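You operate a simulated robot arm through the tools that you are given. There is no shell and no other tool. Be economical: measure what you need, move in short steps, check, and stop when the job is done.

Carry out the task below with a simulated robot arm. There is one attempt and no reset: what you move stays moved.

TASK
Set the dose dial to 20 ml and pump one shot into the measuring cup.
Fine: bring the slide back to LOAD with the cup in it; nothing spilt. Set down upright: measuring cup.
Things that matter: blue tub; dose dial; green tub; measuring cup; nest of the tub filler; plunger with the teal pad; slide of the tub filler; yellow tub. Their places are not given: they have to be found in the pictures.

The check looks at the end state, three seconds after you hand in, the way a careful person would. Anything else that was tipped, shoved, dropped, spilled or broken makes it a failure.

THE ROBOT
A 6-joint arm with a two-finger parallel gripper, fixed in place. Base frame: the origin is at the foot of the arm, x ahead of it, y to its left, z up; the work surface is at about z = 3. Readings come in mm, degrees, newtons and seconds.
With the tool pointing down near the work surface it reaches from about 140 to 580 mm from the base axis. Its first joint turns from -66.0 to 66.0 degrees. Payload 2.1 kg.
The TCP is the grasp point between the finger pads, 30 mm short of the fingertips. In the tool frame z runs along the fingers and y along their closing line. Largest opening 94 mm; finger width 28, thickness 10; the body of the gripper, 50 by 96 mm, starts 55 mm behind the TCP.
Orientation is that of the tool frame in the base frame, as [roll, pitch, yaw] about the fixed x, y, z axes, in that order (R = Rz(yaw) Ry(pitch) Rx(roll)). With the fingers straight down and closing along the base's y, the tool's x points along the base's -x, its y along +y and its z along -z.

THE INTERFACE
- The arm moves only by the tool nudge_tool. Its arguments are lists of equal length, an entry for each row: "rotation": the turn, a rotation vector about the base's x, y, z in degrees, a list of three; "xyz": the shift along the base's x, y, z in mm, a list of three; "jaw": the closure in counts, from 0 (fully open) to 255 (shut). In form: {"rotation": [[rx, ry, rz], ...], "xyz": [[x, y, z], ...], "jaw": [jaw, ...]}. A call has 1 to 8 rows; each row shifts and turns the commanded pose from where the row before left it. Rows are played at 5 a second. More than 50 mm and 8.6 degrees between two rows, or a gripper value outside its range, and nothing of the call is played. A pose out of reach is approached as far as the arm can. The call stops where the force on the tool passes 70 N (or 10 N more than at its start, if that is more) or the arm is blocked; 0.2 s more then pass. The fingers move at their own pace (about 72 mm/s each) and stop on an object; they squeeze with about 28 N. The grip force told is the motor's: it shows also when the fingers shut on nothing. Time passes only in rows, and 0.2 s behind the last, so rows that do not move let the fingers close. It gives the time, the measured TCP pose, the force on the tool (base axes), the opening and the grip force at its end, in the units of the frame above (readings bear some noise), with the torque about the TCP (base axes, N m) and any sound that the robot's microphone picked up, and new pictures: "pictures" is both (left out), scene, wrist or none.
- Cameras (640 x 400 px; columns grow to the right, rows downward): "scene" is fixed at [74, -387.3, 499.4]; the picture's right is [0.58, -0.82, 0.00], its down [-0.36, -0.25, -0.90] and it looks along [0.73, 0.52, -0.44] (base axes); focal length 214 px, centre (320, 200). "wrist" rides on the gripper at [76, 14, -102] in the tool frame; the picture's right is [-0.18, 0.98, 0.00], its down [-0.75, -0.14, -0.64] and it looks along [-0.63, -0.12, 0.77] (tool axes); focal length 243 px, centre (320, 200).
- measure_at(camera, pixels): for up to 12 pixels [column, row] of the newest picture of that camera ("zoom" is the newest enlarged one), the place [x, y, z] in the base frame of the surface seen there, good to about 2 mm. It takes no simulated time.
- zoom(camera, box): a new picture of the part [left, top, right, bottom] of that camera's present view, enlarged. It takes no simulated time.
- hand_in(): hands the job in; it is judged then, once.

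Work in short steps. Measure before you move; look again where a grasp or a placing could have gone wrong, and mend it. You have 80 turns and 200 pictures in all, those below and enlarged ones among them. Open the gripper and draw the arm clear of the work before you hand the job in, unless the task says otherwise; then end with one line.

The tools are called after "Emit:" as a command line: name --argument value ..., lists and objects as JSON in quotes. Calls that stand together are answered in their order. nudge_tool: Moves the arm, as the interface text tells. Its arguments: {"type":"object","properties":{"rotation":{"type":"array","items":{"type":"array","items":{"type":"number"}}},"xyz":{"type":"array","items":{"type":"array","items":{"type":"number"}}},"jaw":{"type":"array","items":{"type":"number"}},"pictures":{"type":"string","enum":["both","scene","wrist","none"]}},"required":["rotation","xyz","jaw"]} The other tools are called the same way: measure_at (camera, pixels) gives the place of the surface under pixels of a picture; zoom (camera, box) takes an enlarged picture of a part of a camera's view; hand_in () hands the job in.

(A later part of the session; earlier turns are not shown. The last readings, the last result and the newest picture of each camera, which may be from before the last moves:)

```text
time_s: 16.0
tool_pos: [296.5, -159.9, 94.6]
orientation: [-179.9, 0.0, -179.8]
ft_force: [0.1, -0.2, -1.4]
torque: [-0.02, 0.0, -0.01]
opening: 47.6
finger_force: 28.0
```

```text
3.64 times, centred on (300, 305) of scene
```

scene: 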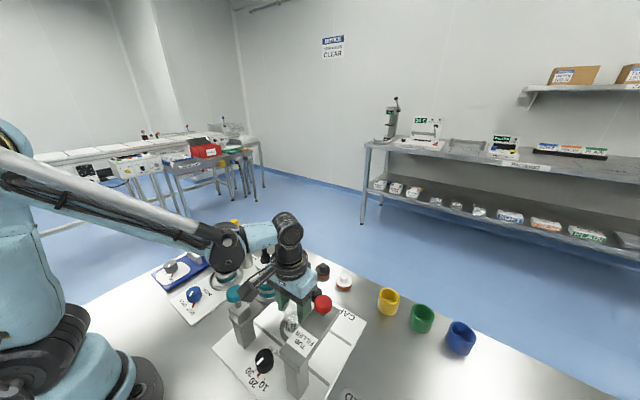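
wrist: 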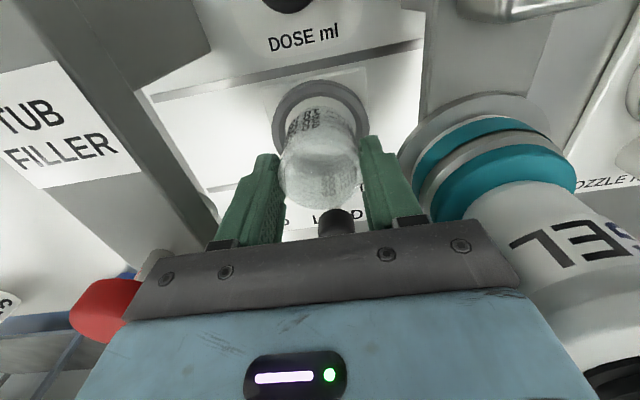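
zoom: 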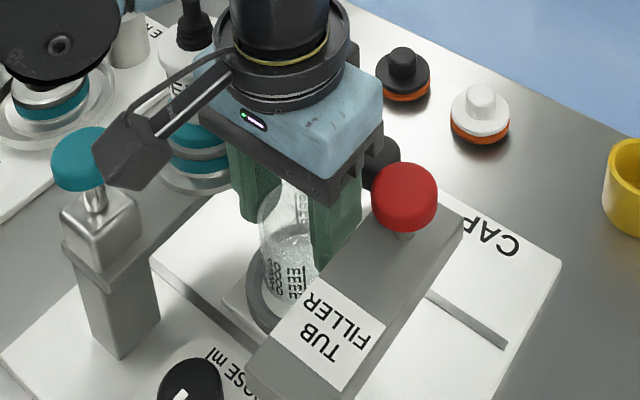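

The cup sits centred over the bore (zoom: ring 182–462, cup ~225–415). I lower it until it touches the floor.

Emit:
nudge_tool --rotation '[[0, 0, 0], [0, 0, 0], [0, 0, 0], [0, 0, 0]]' --xyz '[[0.4, 0.6, -7], [0, 0, -6], [0, 0, -4], [0, 0, 0]]' --jaw '[150, 150, 150, 150]'

Emit:
zoom --camera "wrist" --box '[240, 50, 400, 190]'

```text
time_s: 17.0
tool_pos: [298.8, -158.6, 75.9]
orientation: [180.0, 0.0, -179.9]
ft_force: [-0.8, -0.7, 10.4]
torque: [-0.07, -0.06, 0.01]
opening: 47.5
finger_force: 28.1
```

scene: 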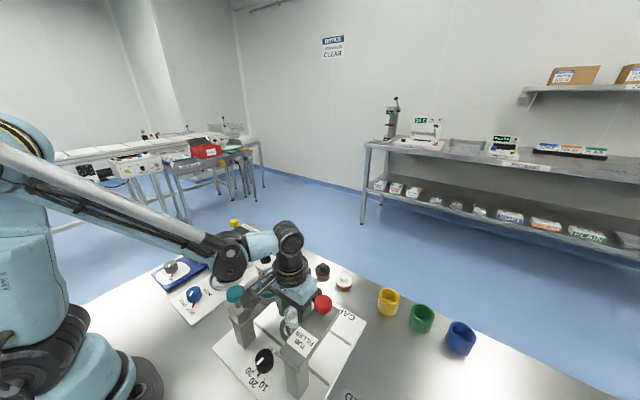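
wrist: 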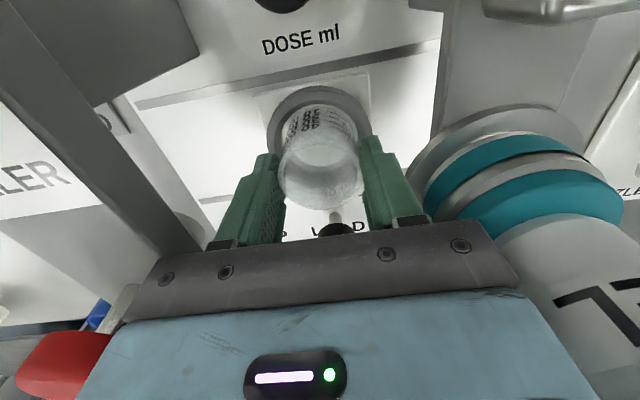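

```text
2.86 times, centred on (320, 120) of wrist
```

zoom: 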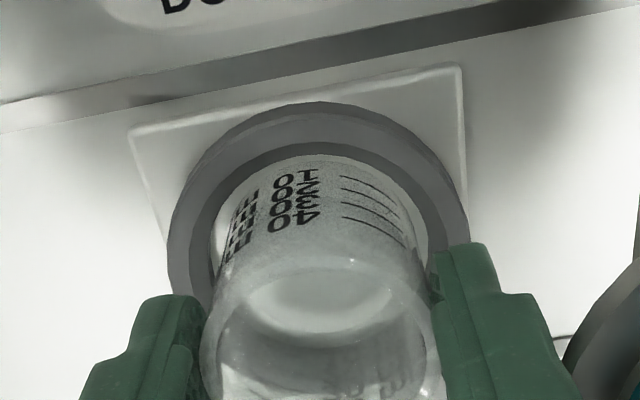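

At z≈76 the force is 10 N, which matches the floor, so the cup is seated inside the ring. I open to ~58 mm and rise a little.

Emit:
nudge_tool --rotation '[[0, 0, 0], [0, 0, 0], [0, 0, 0], [0, 0, 0]]' --xyz '[[0, 0, 0], [0, 0, 0], [0, 0, 15], [0, 0, 25]]' --jaw '[98, 98, 98, 98]'

Emit:
zoom --camera "wrist" --box '[240, 20, 400, 160]'

```text
time_s: 18.0
tool_pos: [298.2, -159.0, 116.5]
orientation: [-180.0, 0.0, -179.9]
ft_force: [0.7, -0.6, 0.3]
torque: [0.0, -0.01, 0.0]
opening: 57.7
finger_force: 0.1
```

scene: 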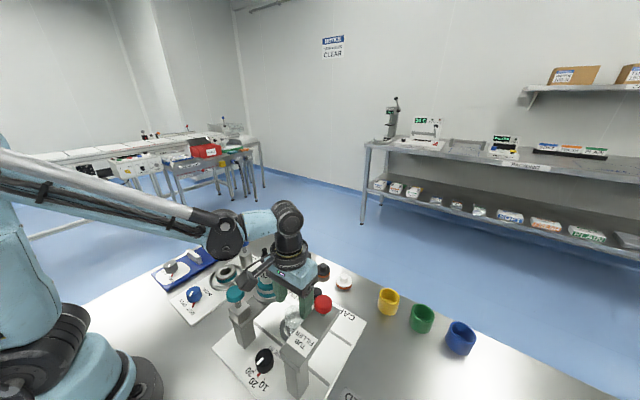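
wrist: 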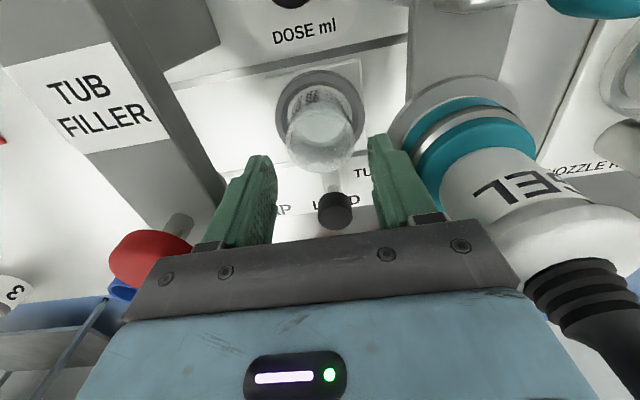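

```text
2.86 times, centred on (320, 90) of wrist
```

zoom: 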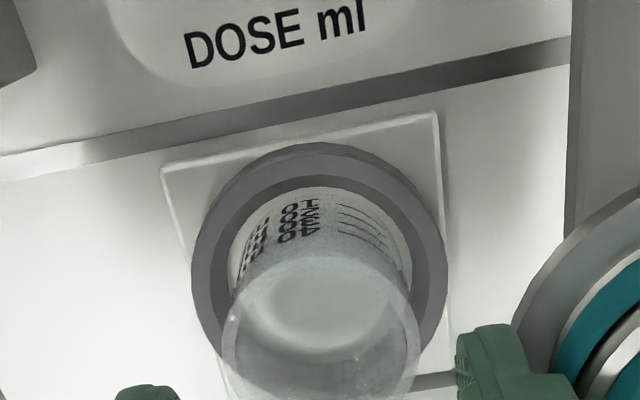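

The cup stands upright in the nest. For the slide I'll cage the black knob with the tool tilted 30° outwards so the camera clears the bottle, so I measure the knob and the fill head now.

Emit:
measure_at --camera "wrist" --pixels '[[322, 210], [349, 210], [335, 198], [335, 220], [335, 192], [334, 182], [410, 120], [440, 180]]'

Emit:
zoom --camera "wrist" --box '[280, 150, 400, 240]'

Emit:
nudge_tool --rotation '[[0, 0, 0], [0, 0, 0], [0, 7.5, 0], [0, 7.5, 0], [0, 7.5, 0], [0, 7.5, 0]]' --xyz '[[0, 0, 45], [0, 0, 45], [25, 0, 0], [25, 0, 0], [25, 0, 0], [25, 0, 0]]' --jaw '[98, 98, 110, 130, 160, 160]'

```text
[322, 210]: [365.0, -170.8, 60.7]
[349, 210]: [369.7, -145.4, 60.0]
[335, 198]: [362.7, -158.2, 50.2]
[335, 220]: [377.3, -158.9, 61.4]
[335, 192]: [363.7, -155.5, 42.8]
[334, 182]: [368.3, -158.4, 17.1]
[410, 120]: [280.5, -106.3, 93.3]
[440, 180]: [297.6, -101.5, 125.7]
```

```text
4.44 times, centred on (340, 195) of wrist
```

zoom: 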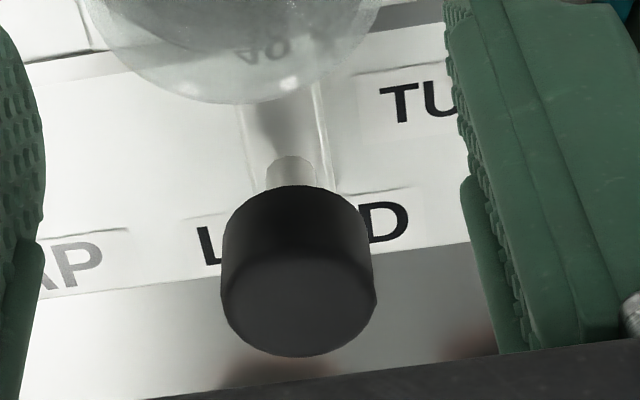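

```text
time_s: 19.4
tool_pos: [396.1, -168.2, 205.8]
orientation: [-179.1, -27.2, -179.9]
ft_force: [-0.1, 0.4, -0.1]
torque: [-0.02, -0.01, -0.03]
opening: 35.2
finger_force: 0.0
out of reach, approached as far as the arm can: row 6
```

scene: 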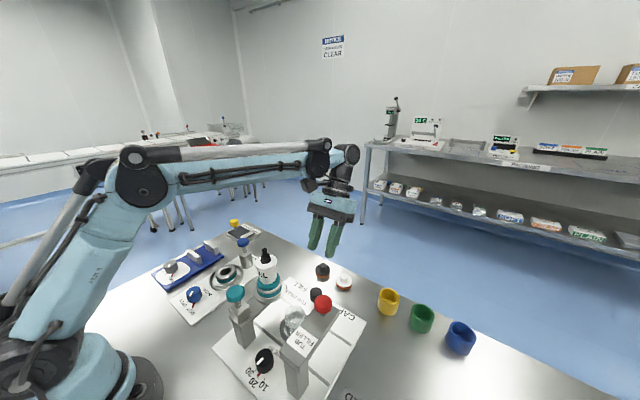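
wrist: 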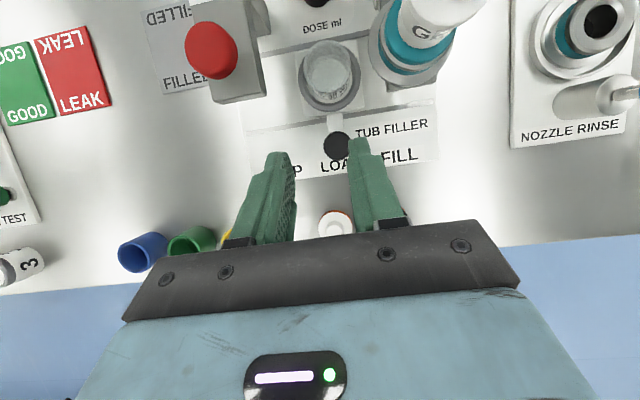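

The 30° tilt was just out of reach at that height. I reduce the tilt to ~25°, come in and lower, then see the measured pose.

Emit:
nudge_tool --rotation '[[0, -3, 0], [0, 0, 0], [0, 0, 0]]' --xyz '[[-15, 0, -20], [-8, 0, -35], [0, 0, -25]]' --jaw '[130, 130, 130]'

```text
time_s: 20.2
tool_pos: [372.4, -167.9, 127.0]
orientation: [-179.2, -24.0, -179.7]
ft_force: [-0.5, -0.3, 0.1]
torque: [0.0, 0.04, 0.0]
opening: 46.2
finger_force: 0.1
```

scene: 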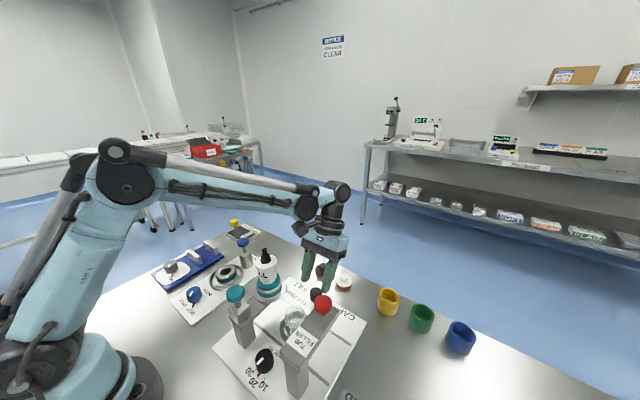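
wrist: 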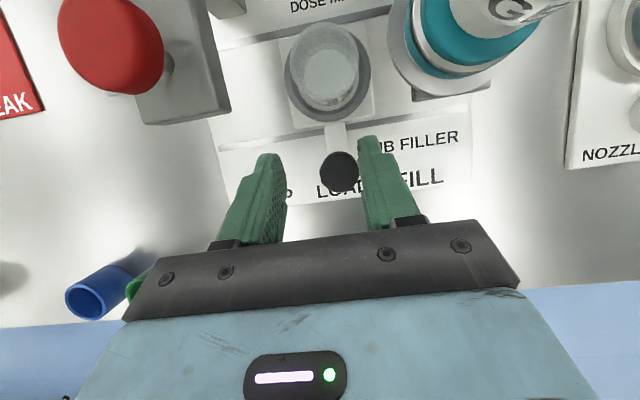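

The pose now tracks, but y is 10 mm off: -168 against the knob's -158. I shift over the knob, then lower around it with a 46 mm opening.

Emit:
nudge_tool --rotation '[[0, 0, 0], [0, 0, 0], [0, 0, 0]]' --xyz '[[3, 9.7, -10], [0, 0, -22], [0, 0, -24]]' --jaw '[130, 130, 130]'

Emit:
zoom --camera "wrist" --box '[240, 80, 440, 220]'

Emit:
zoom --camera "scene" --box '[240, 230, 380, 340]'

```text
time_s: 21.0
tool_pos: [374.0, -159.5, 70.1]
orientation: [-179.1, -24.0, -179.8]
ft_force: [0.8, -0.2, -0.4]
torque: [0.03, 0.0, -0.02]
opening: 46.3
finger_force: 0.0
```

scene: 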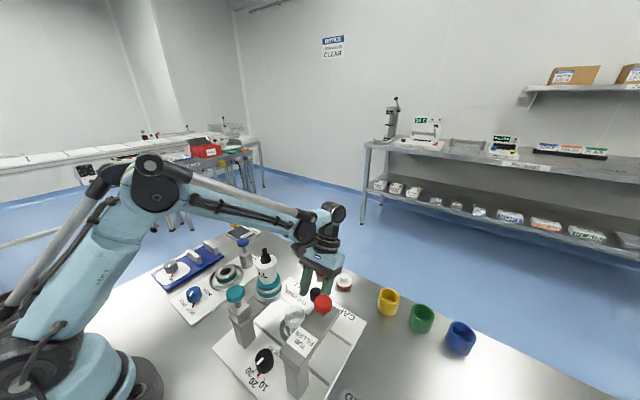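
wrist: 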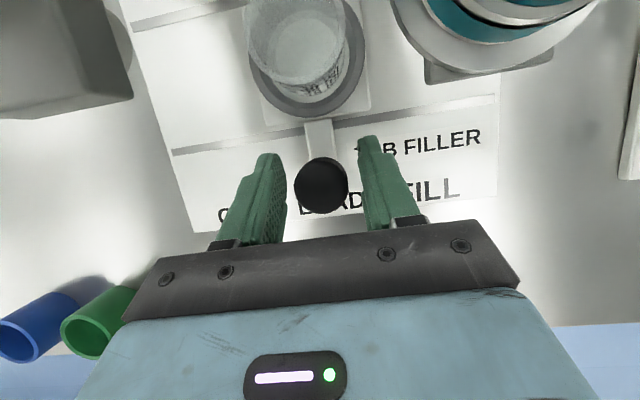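

```text
2.86 times, centred on (340, 150) of wrist
```

zoom: 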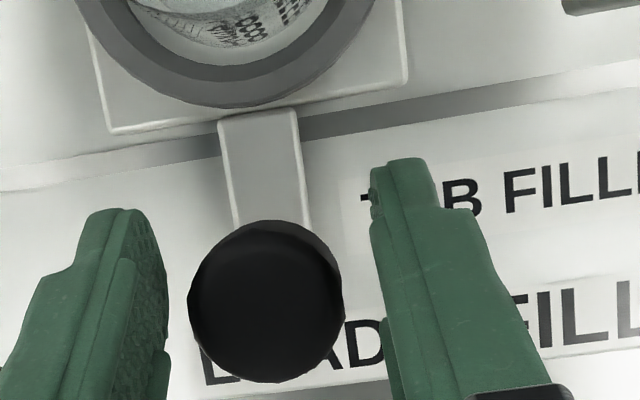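

```text
3.64 times, centred on (310, 285) of scene
```

zoom: 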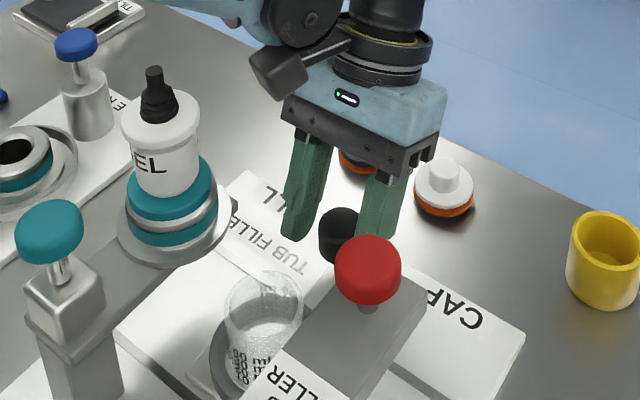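

The fingers straddle the knob. I close to a loose cage (29 mm) and push the slide toward FILL in small steps.

Emit:
nudge_tool --rotation '[[0, 0, 0], [0, 0, 0], [0, 0, 0], [0, 0, 0], [0, 0, 0], [0, 0, 0], [0, 0, 0]]' --xyz '[[0, 0, -1], [0, 0, 0], [0, 4, 0], [0, 6, 0], [0, 8, 0], [0, 8, 0], [0, 8, 0]]' --jaw '[176, 176, 176, 176, 176, 176, 176]'

Emit:
zoom --camera "wrist" --box '[200, 0, 440, 150]'

```text
time_s: 22.6
tool_pos: [377.0, -125.5, 71.4]
orientation: [-179.2, -24.0, -179.9]
ft_force: [4.3, -1.7, 39.3]
torque: [0.45, 0.89, -0.12]
opening: 32.0
finger_force: 44.7
```

scene: 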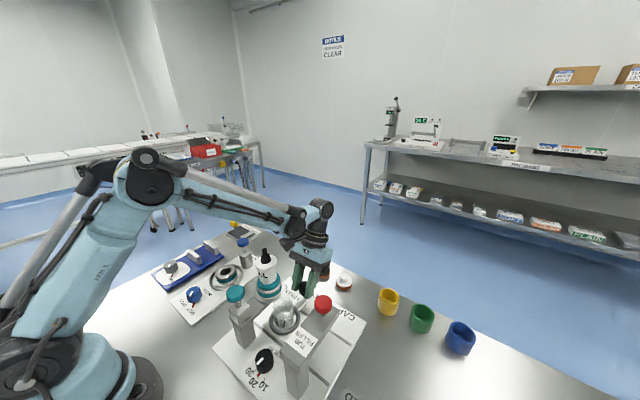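
wrist: 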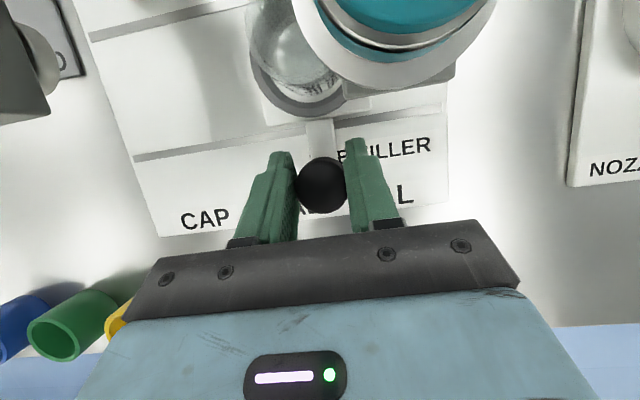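

```text
2.67 times, centred on (320, 75) of wrist
```

zoom: 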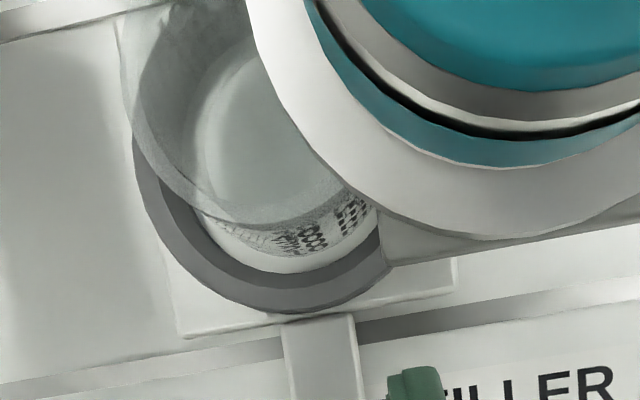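

The slide moves and the cup rides along; the fingers grip the knob at 32 mm with a 39 N vertical load. I loosen to a 35 mm cage, raise 2 mm and keep pushing.

Emit:
nudge_tool --rotation '[[0, 0, 0], [0, 0, 0], [0, 0, 0], [0, 0, 0], [0, 0, 0], [0, 0, 0]]' --xyz '[[0, 0, 0], [0, 0, 2], [0, 6, 0], [0, 7, 0], [0, 7, 0], [0, 7, 0]]' --jaw '[160, 160, 160, 160, 160, 160]'

Emit:
zoom --camera "wrist" --box '[200, 0, 440, 150]'

Emit:
zoom --camera "scene" --box '[220, 240, 360, 350]'

```text
time_s: 24.0
tool_pos: [376.0, -96.6, 71.5]
orientation: [-179.2, -24.0, -179.8]
ft_force: [0.5, 0.8, -0.3]
torque: [0.01, 0.01, 0.01]
opening: 35.5
finger_force: 0.4
```

scene: 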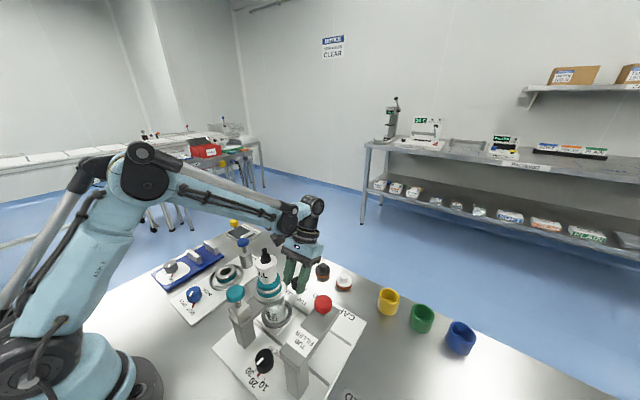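
wrist: 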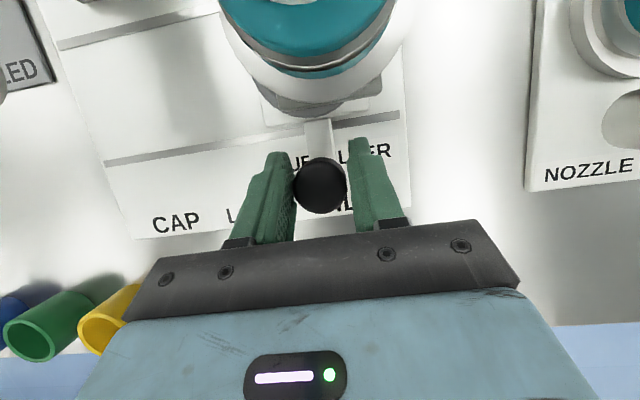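

```text
2.67 times, centred on (320, 75) of wrist
```

zoom: 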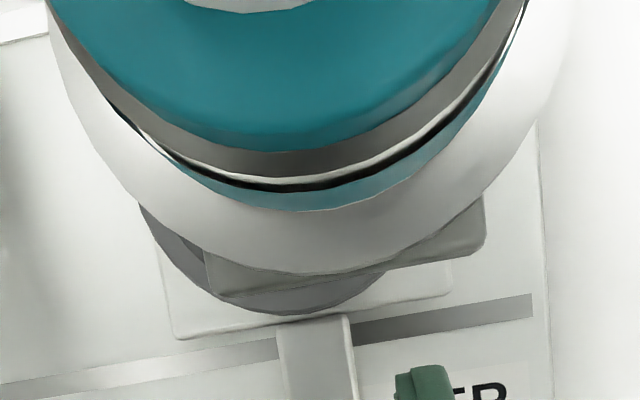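

```text
3.64 times, centred on (290, 295) of scene
```

zoom: 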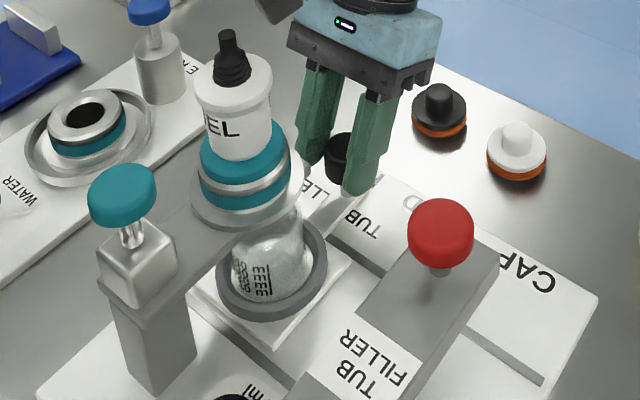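

The cup is slipping under the fill head with no resistance yet. I continue gently until the end stop or a clear force.

Emit:
nudge_tool --rotation '[[0, 0, 0], [0, 0, 0], [0, 0, 0], [0, 0, 0]]' --xyz '[[0, 3, 0], [0, 3, 0], [0, 3, 0], [0, 3, 0]]' --jaw '[160, 160, 160, 160]'

Emit:
zoom --camera "scene" --box '[220, 240, 360, 350]'

Emit:
zoom --camera "wrist" --box '[200, 20, 440, 250]'

```text
time_s: 25.0
tool_pos: [374.5, -85.7, 71.4]
orientation: [-179.3, -24.0, -179.8]
ft_force: [0.3, -0.3, -0.6]
torque: [0.03, 0.02, -0.04]
opening: 34.9
finger_force: 0.1
```

scene: 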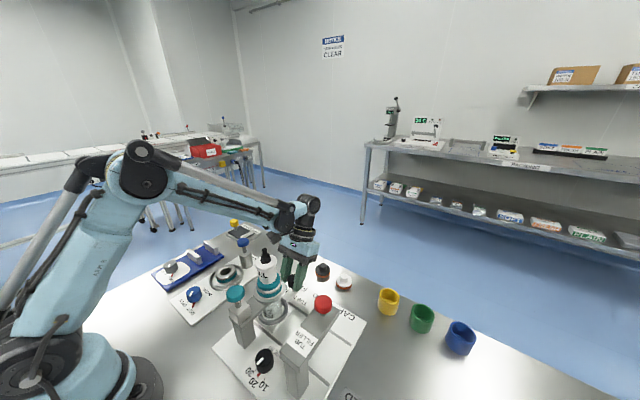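
wrist: 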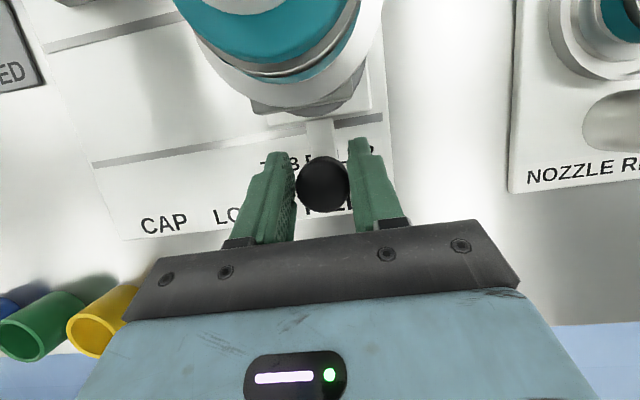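

```text
3.64 times, centred on (290, 295) of scene
```

zoom: 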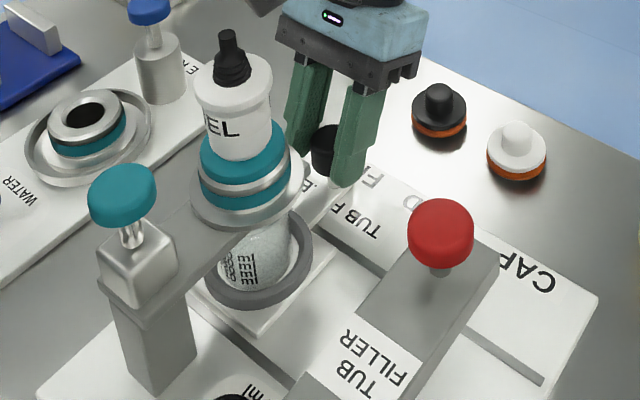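

```text
1.74 times, centred on (320, 135) of wrist
```

zoom: 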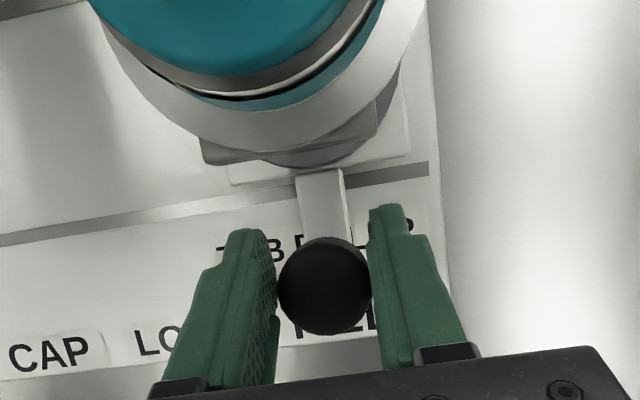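

No stop yet, with the knob at ≈-84. I measure the fill head's axis, knob and ring to judge alignment.

Emit:
measure_at --camera "wrist" --pixels '[[200, 45], [365, 45], [196, 30], [368, 20], [270, 100], [325, 165], [325, 185], [250, 100], [355, 110], [164, 222], [230, 214], [385, 60]]'

Emit:
measure_at --camera "scene" --pixels '[[264, 242], [266, 250], [257, 265], [279, 265], [268, 275], [258, 285], [277, 284], [277, 327], [262, 318], [300, 318], [235, 295], [268, 290]]'

```text
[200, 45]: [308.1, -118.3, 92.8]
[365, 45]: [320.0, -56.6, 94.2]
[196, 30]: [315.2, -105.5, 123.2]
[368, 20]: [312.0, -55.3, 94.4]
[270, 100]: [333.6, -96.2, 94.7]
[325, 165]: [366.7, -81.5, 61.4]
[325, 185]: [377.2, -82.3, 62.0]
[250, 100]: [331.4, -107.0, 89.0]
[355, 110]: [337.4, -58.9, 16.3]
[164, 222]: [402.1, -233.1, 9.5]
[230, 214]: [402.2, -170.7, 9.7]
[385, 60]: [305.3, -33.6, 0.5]
```

```text
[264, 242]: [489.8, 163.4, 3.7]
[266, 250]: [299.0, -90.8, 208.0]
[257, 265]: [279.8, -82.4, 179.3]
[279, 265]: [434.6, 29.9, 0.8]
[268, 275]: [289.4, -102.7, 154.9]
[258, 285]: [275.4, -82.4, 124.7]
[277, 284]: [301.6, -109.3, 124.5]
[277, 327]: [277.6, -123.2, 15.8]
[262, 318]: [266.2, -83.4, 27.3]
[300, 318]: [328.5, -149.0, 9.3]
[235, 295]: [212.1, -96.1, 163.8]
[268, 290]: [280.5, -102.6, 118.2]
```

I measure ring and flange edges in the scene view to compare their centres directly.

Emit:
measure_at --camera "scene" --pixels '[[258.7, 316], [286.2, 307], [274, 323], [257, 311], [256.3, 291], [284.7, 289.5], [268, 300], [262, 297], [279, 297], [286, 312]]'

Emit:
zoom --camera "scene" --box '[235, 270, 305, 335]'

```text
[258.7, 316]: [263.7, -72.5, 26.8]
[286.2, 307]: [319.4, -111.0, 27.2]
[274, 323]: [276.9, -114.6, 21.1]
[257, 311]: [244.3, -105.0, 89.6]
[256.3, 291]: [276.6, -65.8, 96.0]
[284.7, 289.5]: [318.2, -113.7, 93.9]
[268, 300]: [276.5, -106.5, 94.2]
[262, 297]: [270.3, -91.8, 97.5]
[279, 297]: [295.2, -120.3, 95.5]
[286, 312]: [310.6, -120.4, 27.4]
```

```text
6.15 times, centred on (270, 302) of scene
```

zoom: 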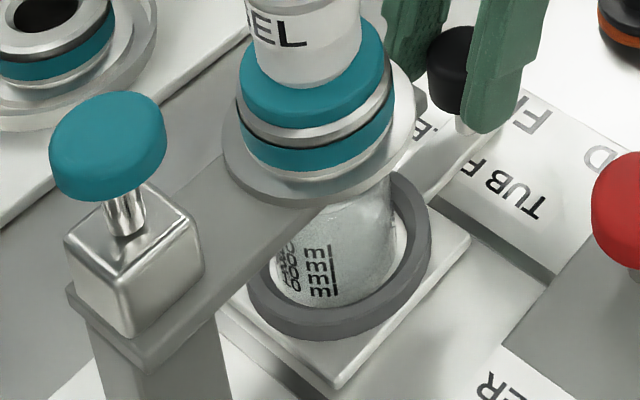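

Ring and head centres agree within ~3 mm. I push a little further to see whether there is an end stop at FILL.

Emit:
nudge_tool --rotation '[[0, 0, 0], [0, 0, 0], [0, 0, 0]]' --xyz '[[0, 1.5, 0], [0, 1.5, 0], [0, 0, 0]]' --jaw '[160, 160, 160]'

Emit:
measure_at --camera "wrist" --pixels '[[322, 185], [300, 190], [345, 190], [318, 140], [335, 135], [312, 128]]'

```text
time_s: 25.8
tool_pos: [375.5, -83.0, 70.2]
orientation: [-179.0, -24.0, -179.9]
ft_force: [-0.2, -2.3, -1.3]
torque: [0.0, 0.02, 0.0]
opening: 36.0
finger_force: 0.9
```

scene: 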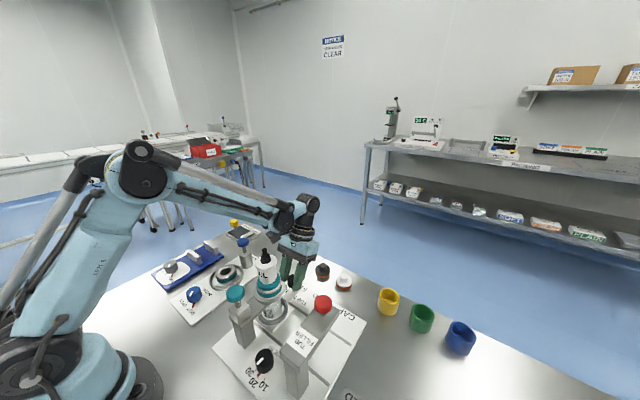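
wrist: 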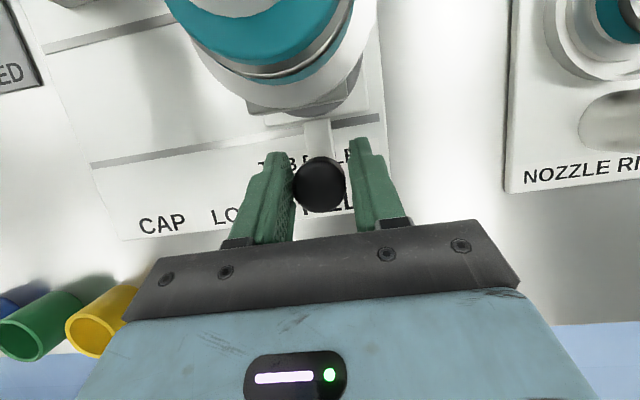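

```text
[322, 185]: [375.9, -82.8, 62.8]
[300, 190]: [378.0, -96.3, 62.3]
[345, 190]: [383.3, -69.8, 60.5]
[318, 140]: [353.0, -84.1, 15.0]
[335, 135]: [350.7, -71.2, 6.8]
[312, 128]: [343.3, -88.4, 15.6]
```

Force y is -2.3 N and the knob rests against the trailing finger, possibly at the stop. I push 3 mm more to confirm.

Emit:
nudge_tool --rotation '[[0, 0, 0], [0, 0, 0], [0, 0, 0]]' --xyz '[[0, 1.5, 0], [0, 1.5, 0], [0, 0, 0]]' --jaw '[160, 160, 160]' --pictures "wrist"

Emit:
measure_at --camera "wrist" --pixels '[[322, 185], [300, 190], [318, 140]]'

```text
time_s: 26.6
tool_pos: [375.0, -81.4, 71.8]
orientation: [-179.1, -24.0, -179.9]
ft_force: [-1.8, -10.5, -1.2]
torque: [-0.07, -0.09, -0.08]
opening: 40.9
finger_force: 4.8
```

wrist: 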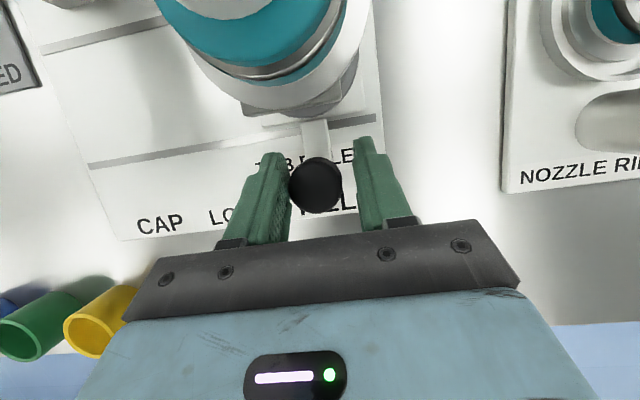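

```text
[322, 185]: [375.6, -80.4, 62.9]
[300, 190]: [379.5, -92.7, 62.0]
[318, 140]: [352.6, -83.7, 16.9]
```

That is the end stop: the slide is home at FILL (knob y≈-83). I open, rise, straighten the tool and go high.

Emit:
nudge_tool --rotation '[[0, 0, 0], [0, 0, 0], [0, 0, 0], [0, -8, 0], [0, -8, 0], [0, -8, 0], [0, 0, 0]]' --xyz '[[0, -1, 0], [0, 0, 20], [0, 0, 45], [0, 0, 45], [0, 0, 45], [0, 0, 40], [-40, 0, 20]]' --jaw '[120, 120, 120, 120, 160, 255, 255]'

Emit:
zoom --camera "scene" --box '[200, 260, 340, 370]'

```text
time_s: 28.2
tool_pos: [333.5, -79.3, 288.1]
orientation: [-179.0, 0.0, -179.8]
ft_force: [1.2, -0.3, -0.2]
torque: [-0.02, -0.03, 0.02]
opening: 0.0
finger_force: 28.5
```

scene: 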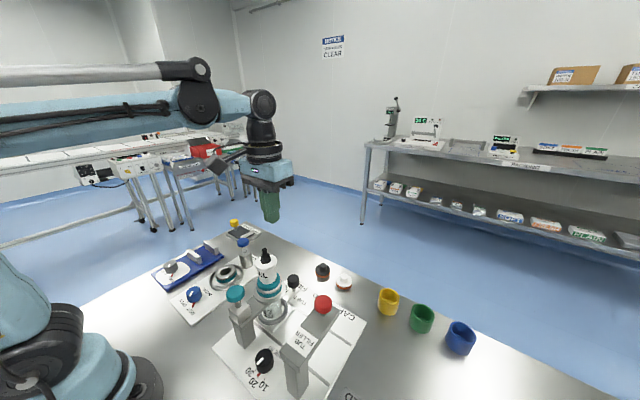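
wrist: 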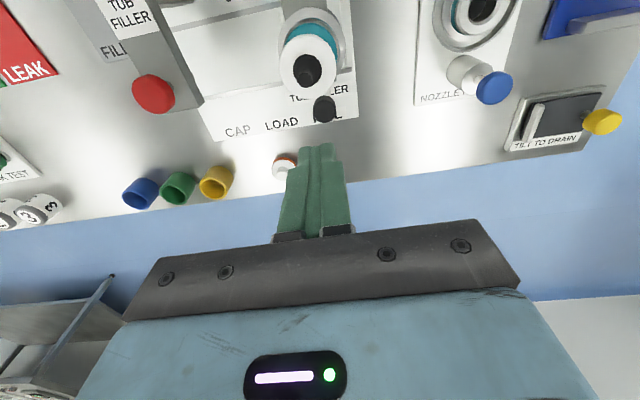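

```text
3.64 times, centred on (270, 315) of scene
```

zoom: 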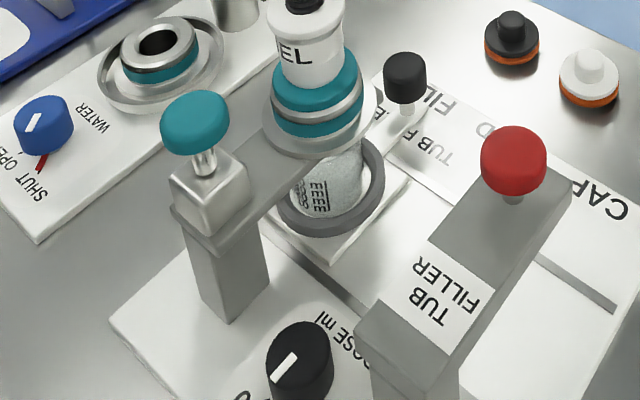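

The cup stands under the head. I measure the teal pad (zoom 195,118) and the dial pointer.

Emit:
measure_at --camera "zoom" --pixels '[[195, 105], [168, 110], [225, 108], [195, 95], [195, 140], [205, 165], [195, 120]]'

Emit:
nudge_tool --rotation '[[1, 0, 0], [0, 0, 0], [0, 0, 0]]' --xyz '[[-40, -3, 0], [-42, -3, 0], [-37, -2, 0]]' --jaw '[255, 255, 255]'

```text
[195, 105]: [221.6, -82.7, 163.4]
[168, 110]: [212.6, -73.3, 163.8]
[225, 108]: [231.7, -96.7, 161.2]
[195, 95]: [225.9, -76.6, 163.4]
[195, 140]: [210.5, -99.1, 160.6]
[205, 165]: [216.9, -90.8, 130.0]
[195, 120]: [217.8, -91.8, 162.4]
```

```text
time_s: 29.0
tool_pos: [216.6, -86.3, 288.9]
orientation: [179.9, 0.0, -179.9]
ft_force: [0.1, -0.3, -0.3]
torque: [0.01, 0.01, -0.03]
opening: 0.0
finger_force: 27.9
```

scene: 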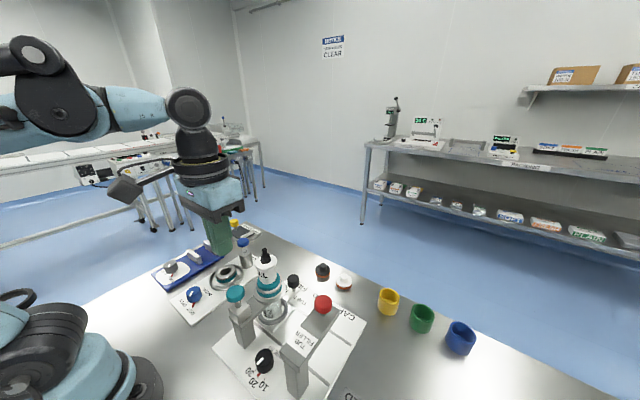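
wrist: 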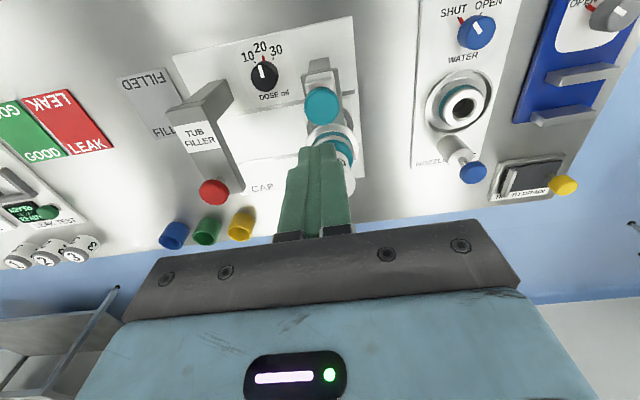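

I check the dial pointer and the pad centre from this viewpoint before pressing.

Emit:
zoom --camera "wrist" --box '[230, 30, 310, 110]'

Emit:
measure_at --camera "wrist" --pixels '[[321, 90], [321, 119], [308, 105], [335, 105], [321, 105]]'

```text
5.00 times, centred on (270, 70) of wrist
```

zoom: 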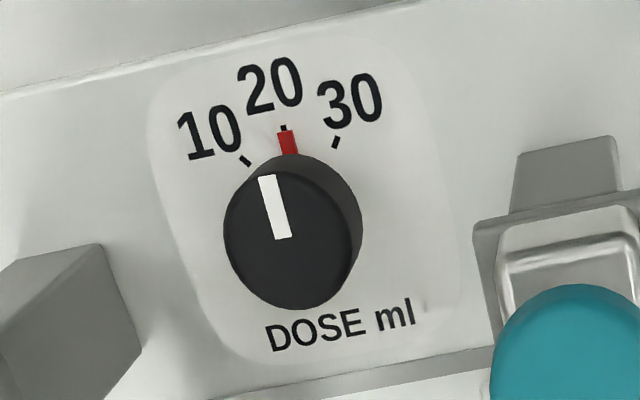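

```text
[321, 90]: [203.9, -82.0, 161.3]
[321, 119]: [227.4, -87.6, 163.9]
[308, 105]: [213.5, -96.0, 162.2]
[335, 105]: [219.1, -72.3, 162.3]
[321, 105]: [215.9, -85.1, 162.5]
```

The pointer is right on the 20 tick. Pad centre is ≈(216,-85.5), top z≈163, so I lower the closed fingertips to just above it (TCP 200).

Emit:
nudge_tool --rotation '[[0, 0, 0], [0, 0, 0], [0, 0, 0]]' --xyz '[[-0.5, 1, -45], [0, 0, -35], [0, 0, -8]]' --jaw '[255, 255, 255]'

Emit:
zoom --camera "scene" --box '[190, 230, 330, 340]'

```text
time_s: 29.8
tool_pos: [216.4, -86.6, 199.5]
orientation: [179.9, 0.1, -179.8]
ft_force: [-0.6, -0.3, 0.3]
torque: [0.03, 0.01, 0.0]
opening: 0.0
finger_force: 27.9
```

scene: 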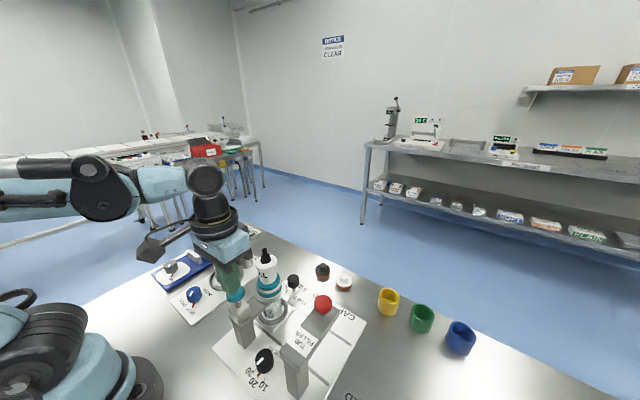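
wrist: 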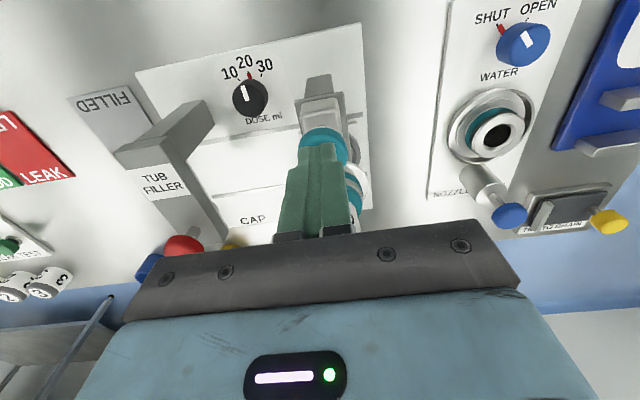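

```text
3.64 times, centred on (260, 285) of scene
```

zoom: 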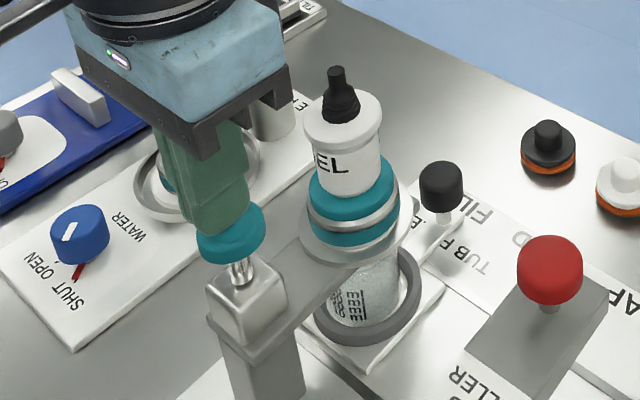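

The tips are centred over the pad. I press down in one continuous stroke until it bottoms.

Emit:
nudge_tool --rotation '[[0, 0, 0], [0, 0, 0], [0, 0, 0], [0, 0, 0], [0, 0, 0], [0, 0, 0]]' --xyz '[[0, 0, -5], [0, 0, -4], [0, 0, -4], [0, 0, -4], [0, 0, -4], [0, 0, -4]]' --jaw '[255, 255, 255, 255, 255, 255]'

Emit:
zoom --camera "scene" --box '[190, 230, 330, 340]'

```text
time_s: 31.2
tool_pos: [214.8, -87.7, 174.0]
orientation: [179.9, 0.0, -179.9]
ft_force: [0.1, 2.3, 2.9]
torque: [0.09, 0.02, -0.03]
opening: 0.0
finger_force: 28.3
```

scene: 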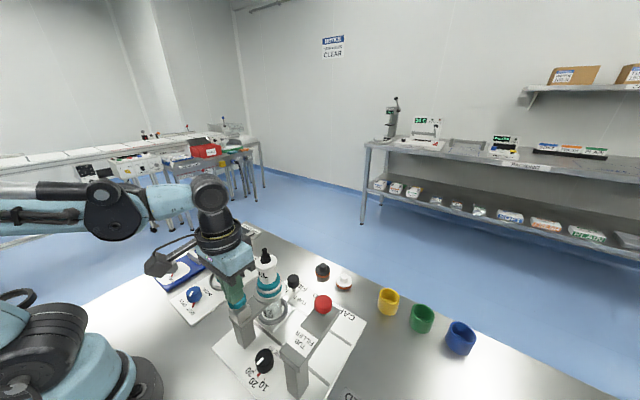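
wrist: 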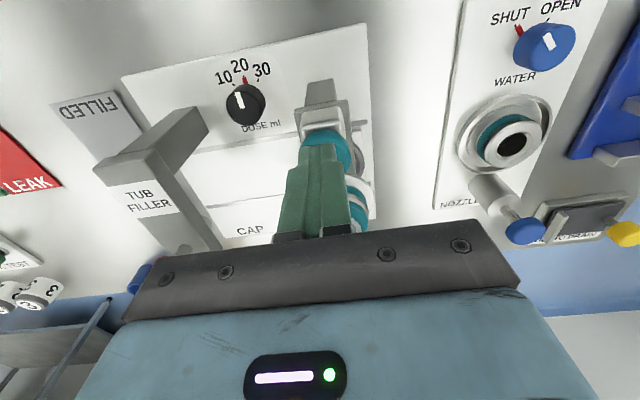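

```text
3.64 times, centred on (260, 285) of scene
```

zoom: 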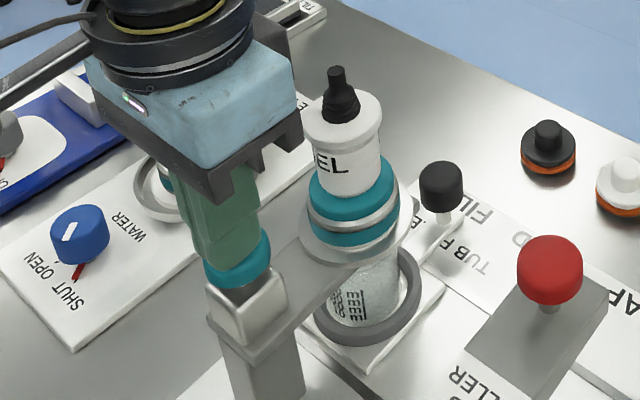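

The pad has gone down ~19 mm at low force and is nearly on the block. I continue to the bottom without lifting.

Emit:
nudge_tool --rotation '[[0, 0, 0], [0, 0, 0], [0, 0, 0], [0, 0, 0]]' --xyz '[[0, 0, -3], [0, 0, -3], [0, 0, -3], [0, 0, 0]]' --jaw '[255, 255, 255, 255]'

Emit:
zoom --camera "scene" --box '[190, 230, 330, 340]'

```text
time_s: 31.9
tool_pos: [215.7, -87.8, 169.7]
orientation: [179.7, -0.4, -179.8]
ft_force: [-2.9, 2.0, 17.6]
torque: [0.01, -0.17, 0.0]
opening: 0.1
finger_force: 28.0
heard: click
stopped in row 3: the force on the tool passed its limit at 83 N (the readings are from after the stop); the commanded pose is now the measured one
```

scene: 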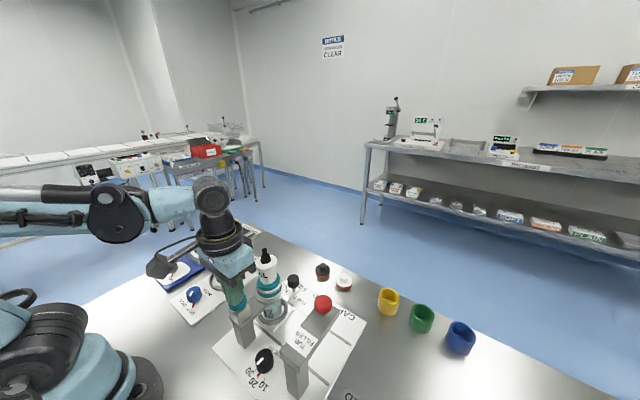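
wrist: 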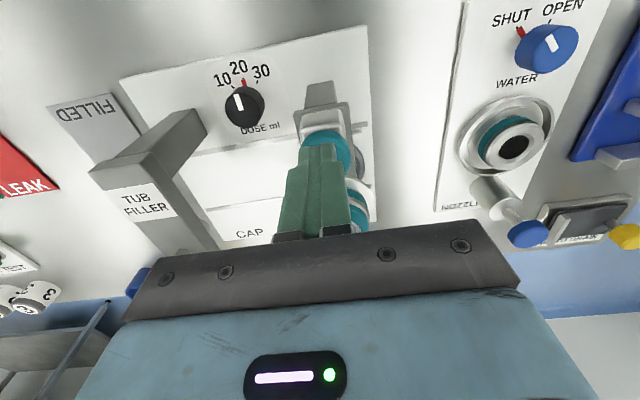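

```text
3.64 times, centred on (260, 285) of scene
```

zoom: 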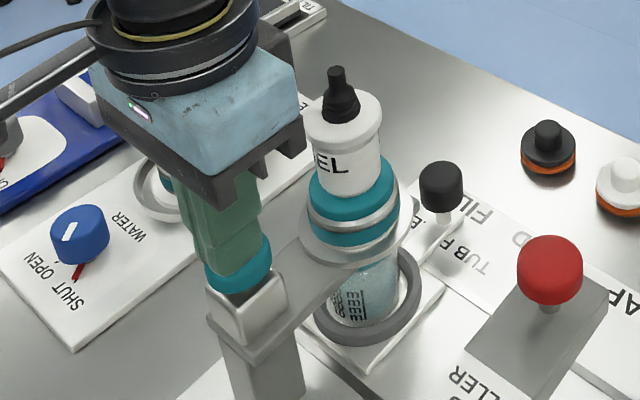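

A click came at the bottom and the cup now looks bluish, so the shot was given. I lift off the pad and let it return, then look at the cup.

Emit:
nudge_tool --rotation '[[0, 0, 0], [0, 0, 0], [0, 0, 0], [0, 0, 0], [0, 0, 0], [0, 0, 0]]' --xyz '[[0, 0, 0], [0, 0, 10], [0, 0, 20], [0, 0, 30], [0, 0, 35], [0, 0, 25]]' --jaw '[255, 255, 255, 255, 255, 255]'

Emit:
zoom --camera "scene" --box '[220, 260, 320, 340]'

```text
time_s: 33.3
tool_pos: [217.5, -88.3, 288.8]
orientation: [179.7, -0.3, -179.9]
ft_force: [0.9, 0.3, -0.5]
torque: [0.0, -0.01, 0.02]
opening: 0.0
finger_force: 27.8
```

scene: 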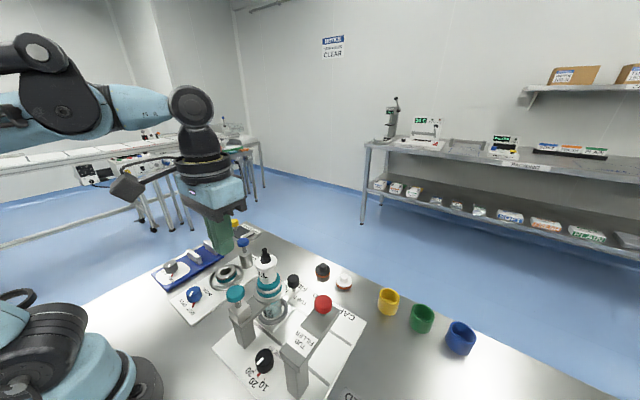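
wrist: 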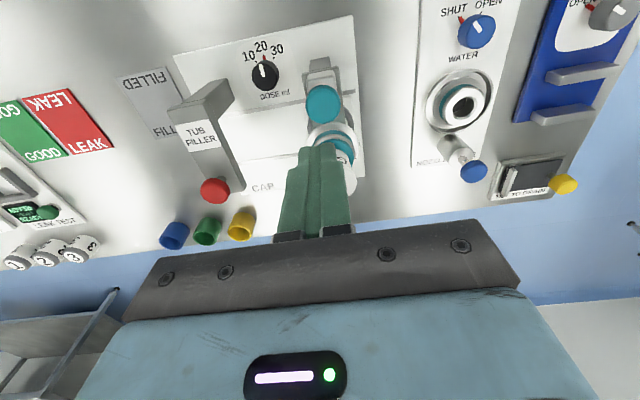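

```text
5.00 times, centred on (270, 300) of scene
```

zoom: 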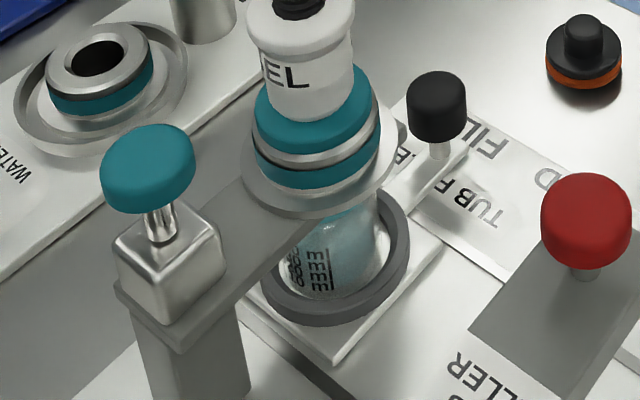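

The cup holds the blue gel and the pad has sprung back. I go back over the bottle to the knob with the tool tilted as before.

Emit:
nudge_tool --rotation '[[0, 0, 0], [0, 0, 0], [0, 0, 0], [0, 0, 0], [0, 8, 0], [0, 8, 0], [0, 8, 0]]' --xyz '[[40, 1, 0], [40, 1, 0], [40, 1, 0], [36, 2, -20], [0, 0, -45], [0, 0, -45], [0, 0, -40]]' --jaw '[255, 255, 255, 200, 130, 130, 130]'

```text
time_s: 34.9
tool_pos: [373.4, -84.9, 138.2]
orientation: [179.7, -24.3, -179.8]
ft_force: [0.2, 0.3, 0.2]
torque: [0.0, 0.01, -0.02]
opening: 46.2
finger_force: 0.0
```

scene: 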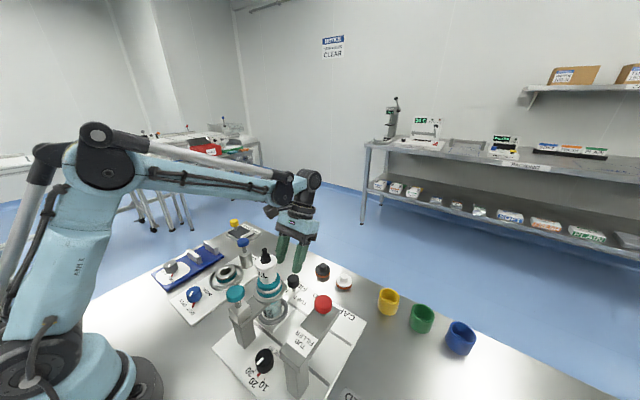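
wrist: 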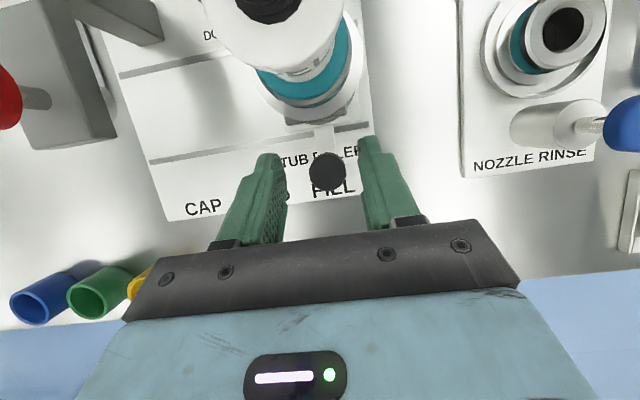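

The knob (326,170) lies between the fingers. I lower around it to z≈71.

Emit:
nudge_tool --rotation '[[0, 0, 0], [0, 0, 0], [0, 0, 0]]' --xyz '[[1.5, 1.5, -22], [0, 0, -22], [0, 0, -22]]' --jaw '[130, 130, 130]' --pictures "wrist"

Emit:
measure_at --camera "wrist" --pixels '[[322, 185], [315, 140], [320, 175]]'

```text
time_s: 35.7
tool_pos: [374.6, -80.8, 74.0]
orientation: [179.6, -24.3, -179.8]
ft_force: [-0.2, -1.3, -0.1]
torque: [-0.03, 0.03, 0.01]
opening: 46.1
finger_force: 0.0
```

wrist: 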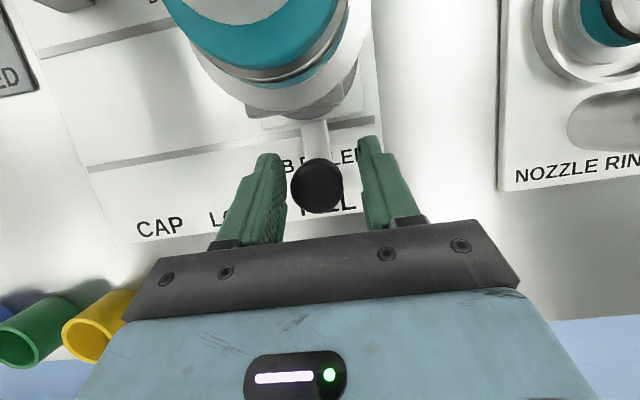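

```text
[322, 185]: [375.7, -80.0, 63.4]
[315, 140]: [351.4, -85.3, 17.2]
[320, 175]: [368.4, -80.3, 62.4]
```

I close to a loose cage and draw the slide back toward LOAD gently.

Emit:
nudge_tool --rotation '[[0, 0, 0], [0, 0, 0], [0, 0, 0], [0, 0, 0], [0, 0, 0], [0, 0, 0], [0, 0, 0], [0, 0, 0]]' --xyz '[[0, -1, -2], [0, -2, 0], [0, -4, 0], [0, -5, 0], [0, -6, 0], [0, -6, 0], [0, -6, 0], [0, -6, 0]]' --jaw '[157, 157, 157, 157, 157, 157, 157, 157]' --pictures "wrist"

Emit:
measure_at --camera "wrist" --pixels '[[322, 185], [315, 140]]'

```text
time_s: 37.5
tool_pos: [373.7, -117.3, 71.2]
orientation: [179.7, -24.3, -179.9]
ft_force: [-1.3, 0.6, 0.7]
torque: [0.0, -0.02, 0.02]
opening: 36.3
finger_force: 0.1
```

wrist: 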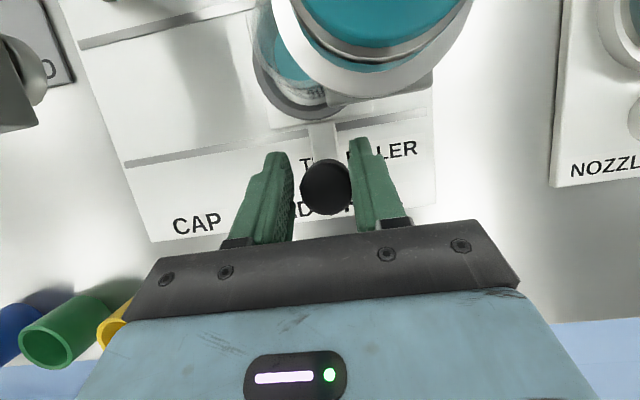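

```text
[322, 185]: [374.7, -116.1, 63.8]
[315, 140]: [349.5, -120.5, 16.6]
```

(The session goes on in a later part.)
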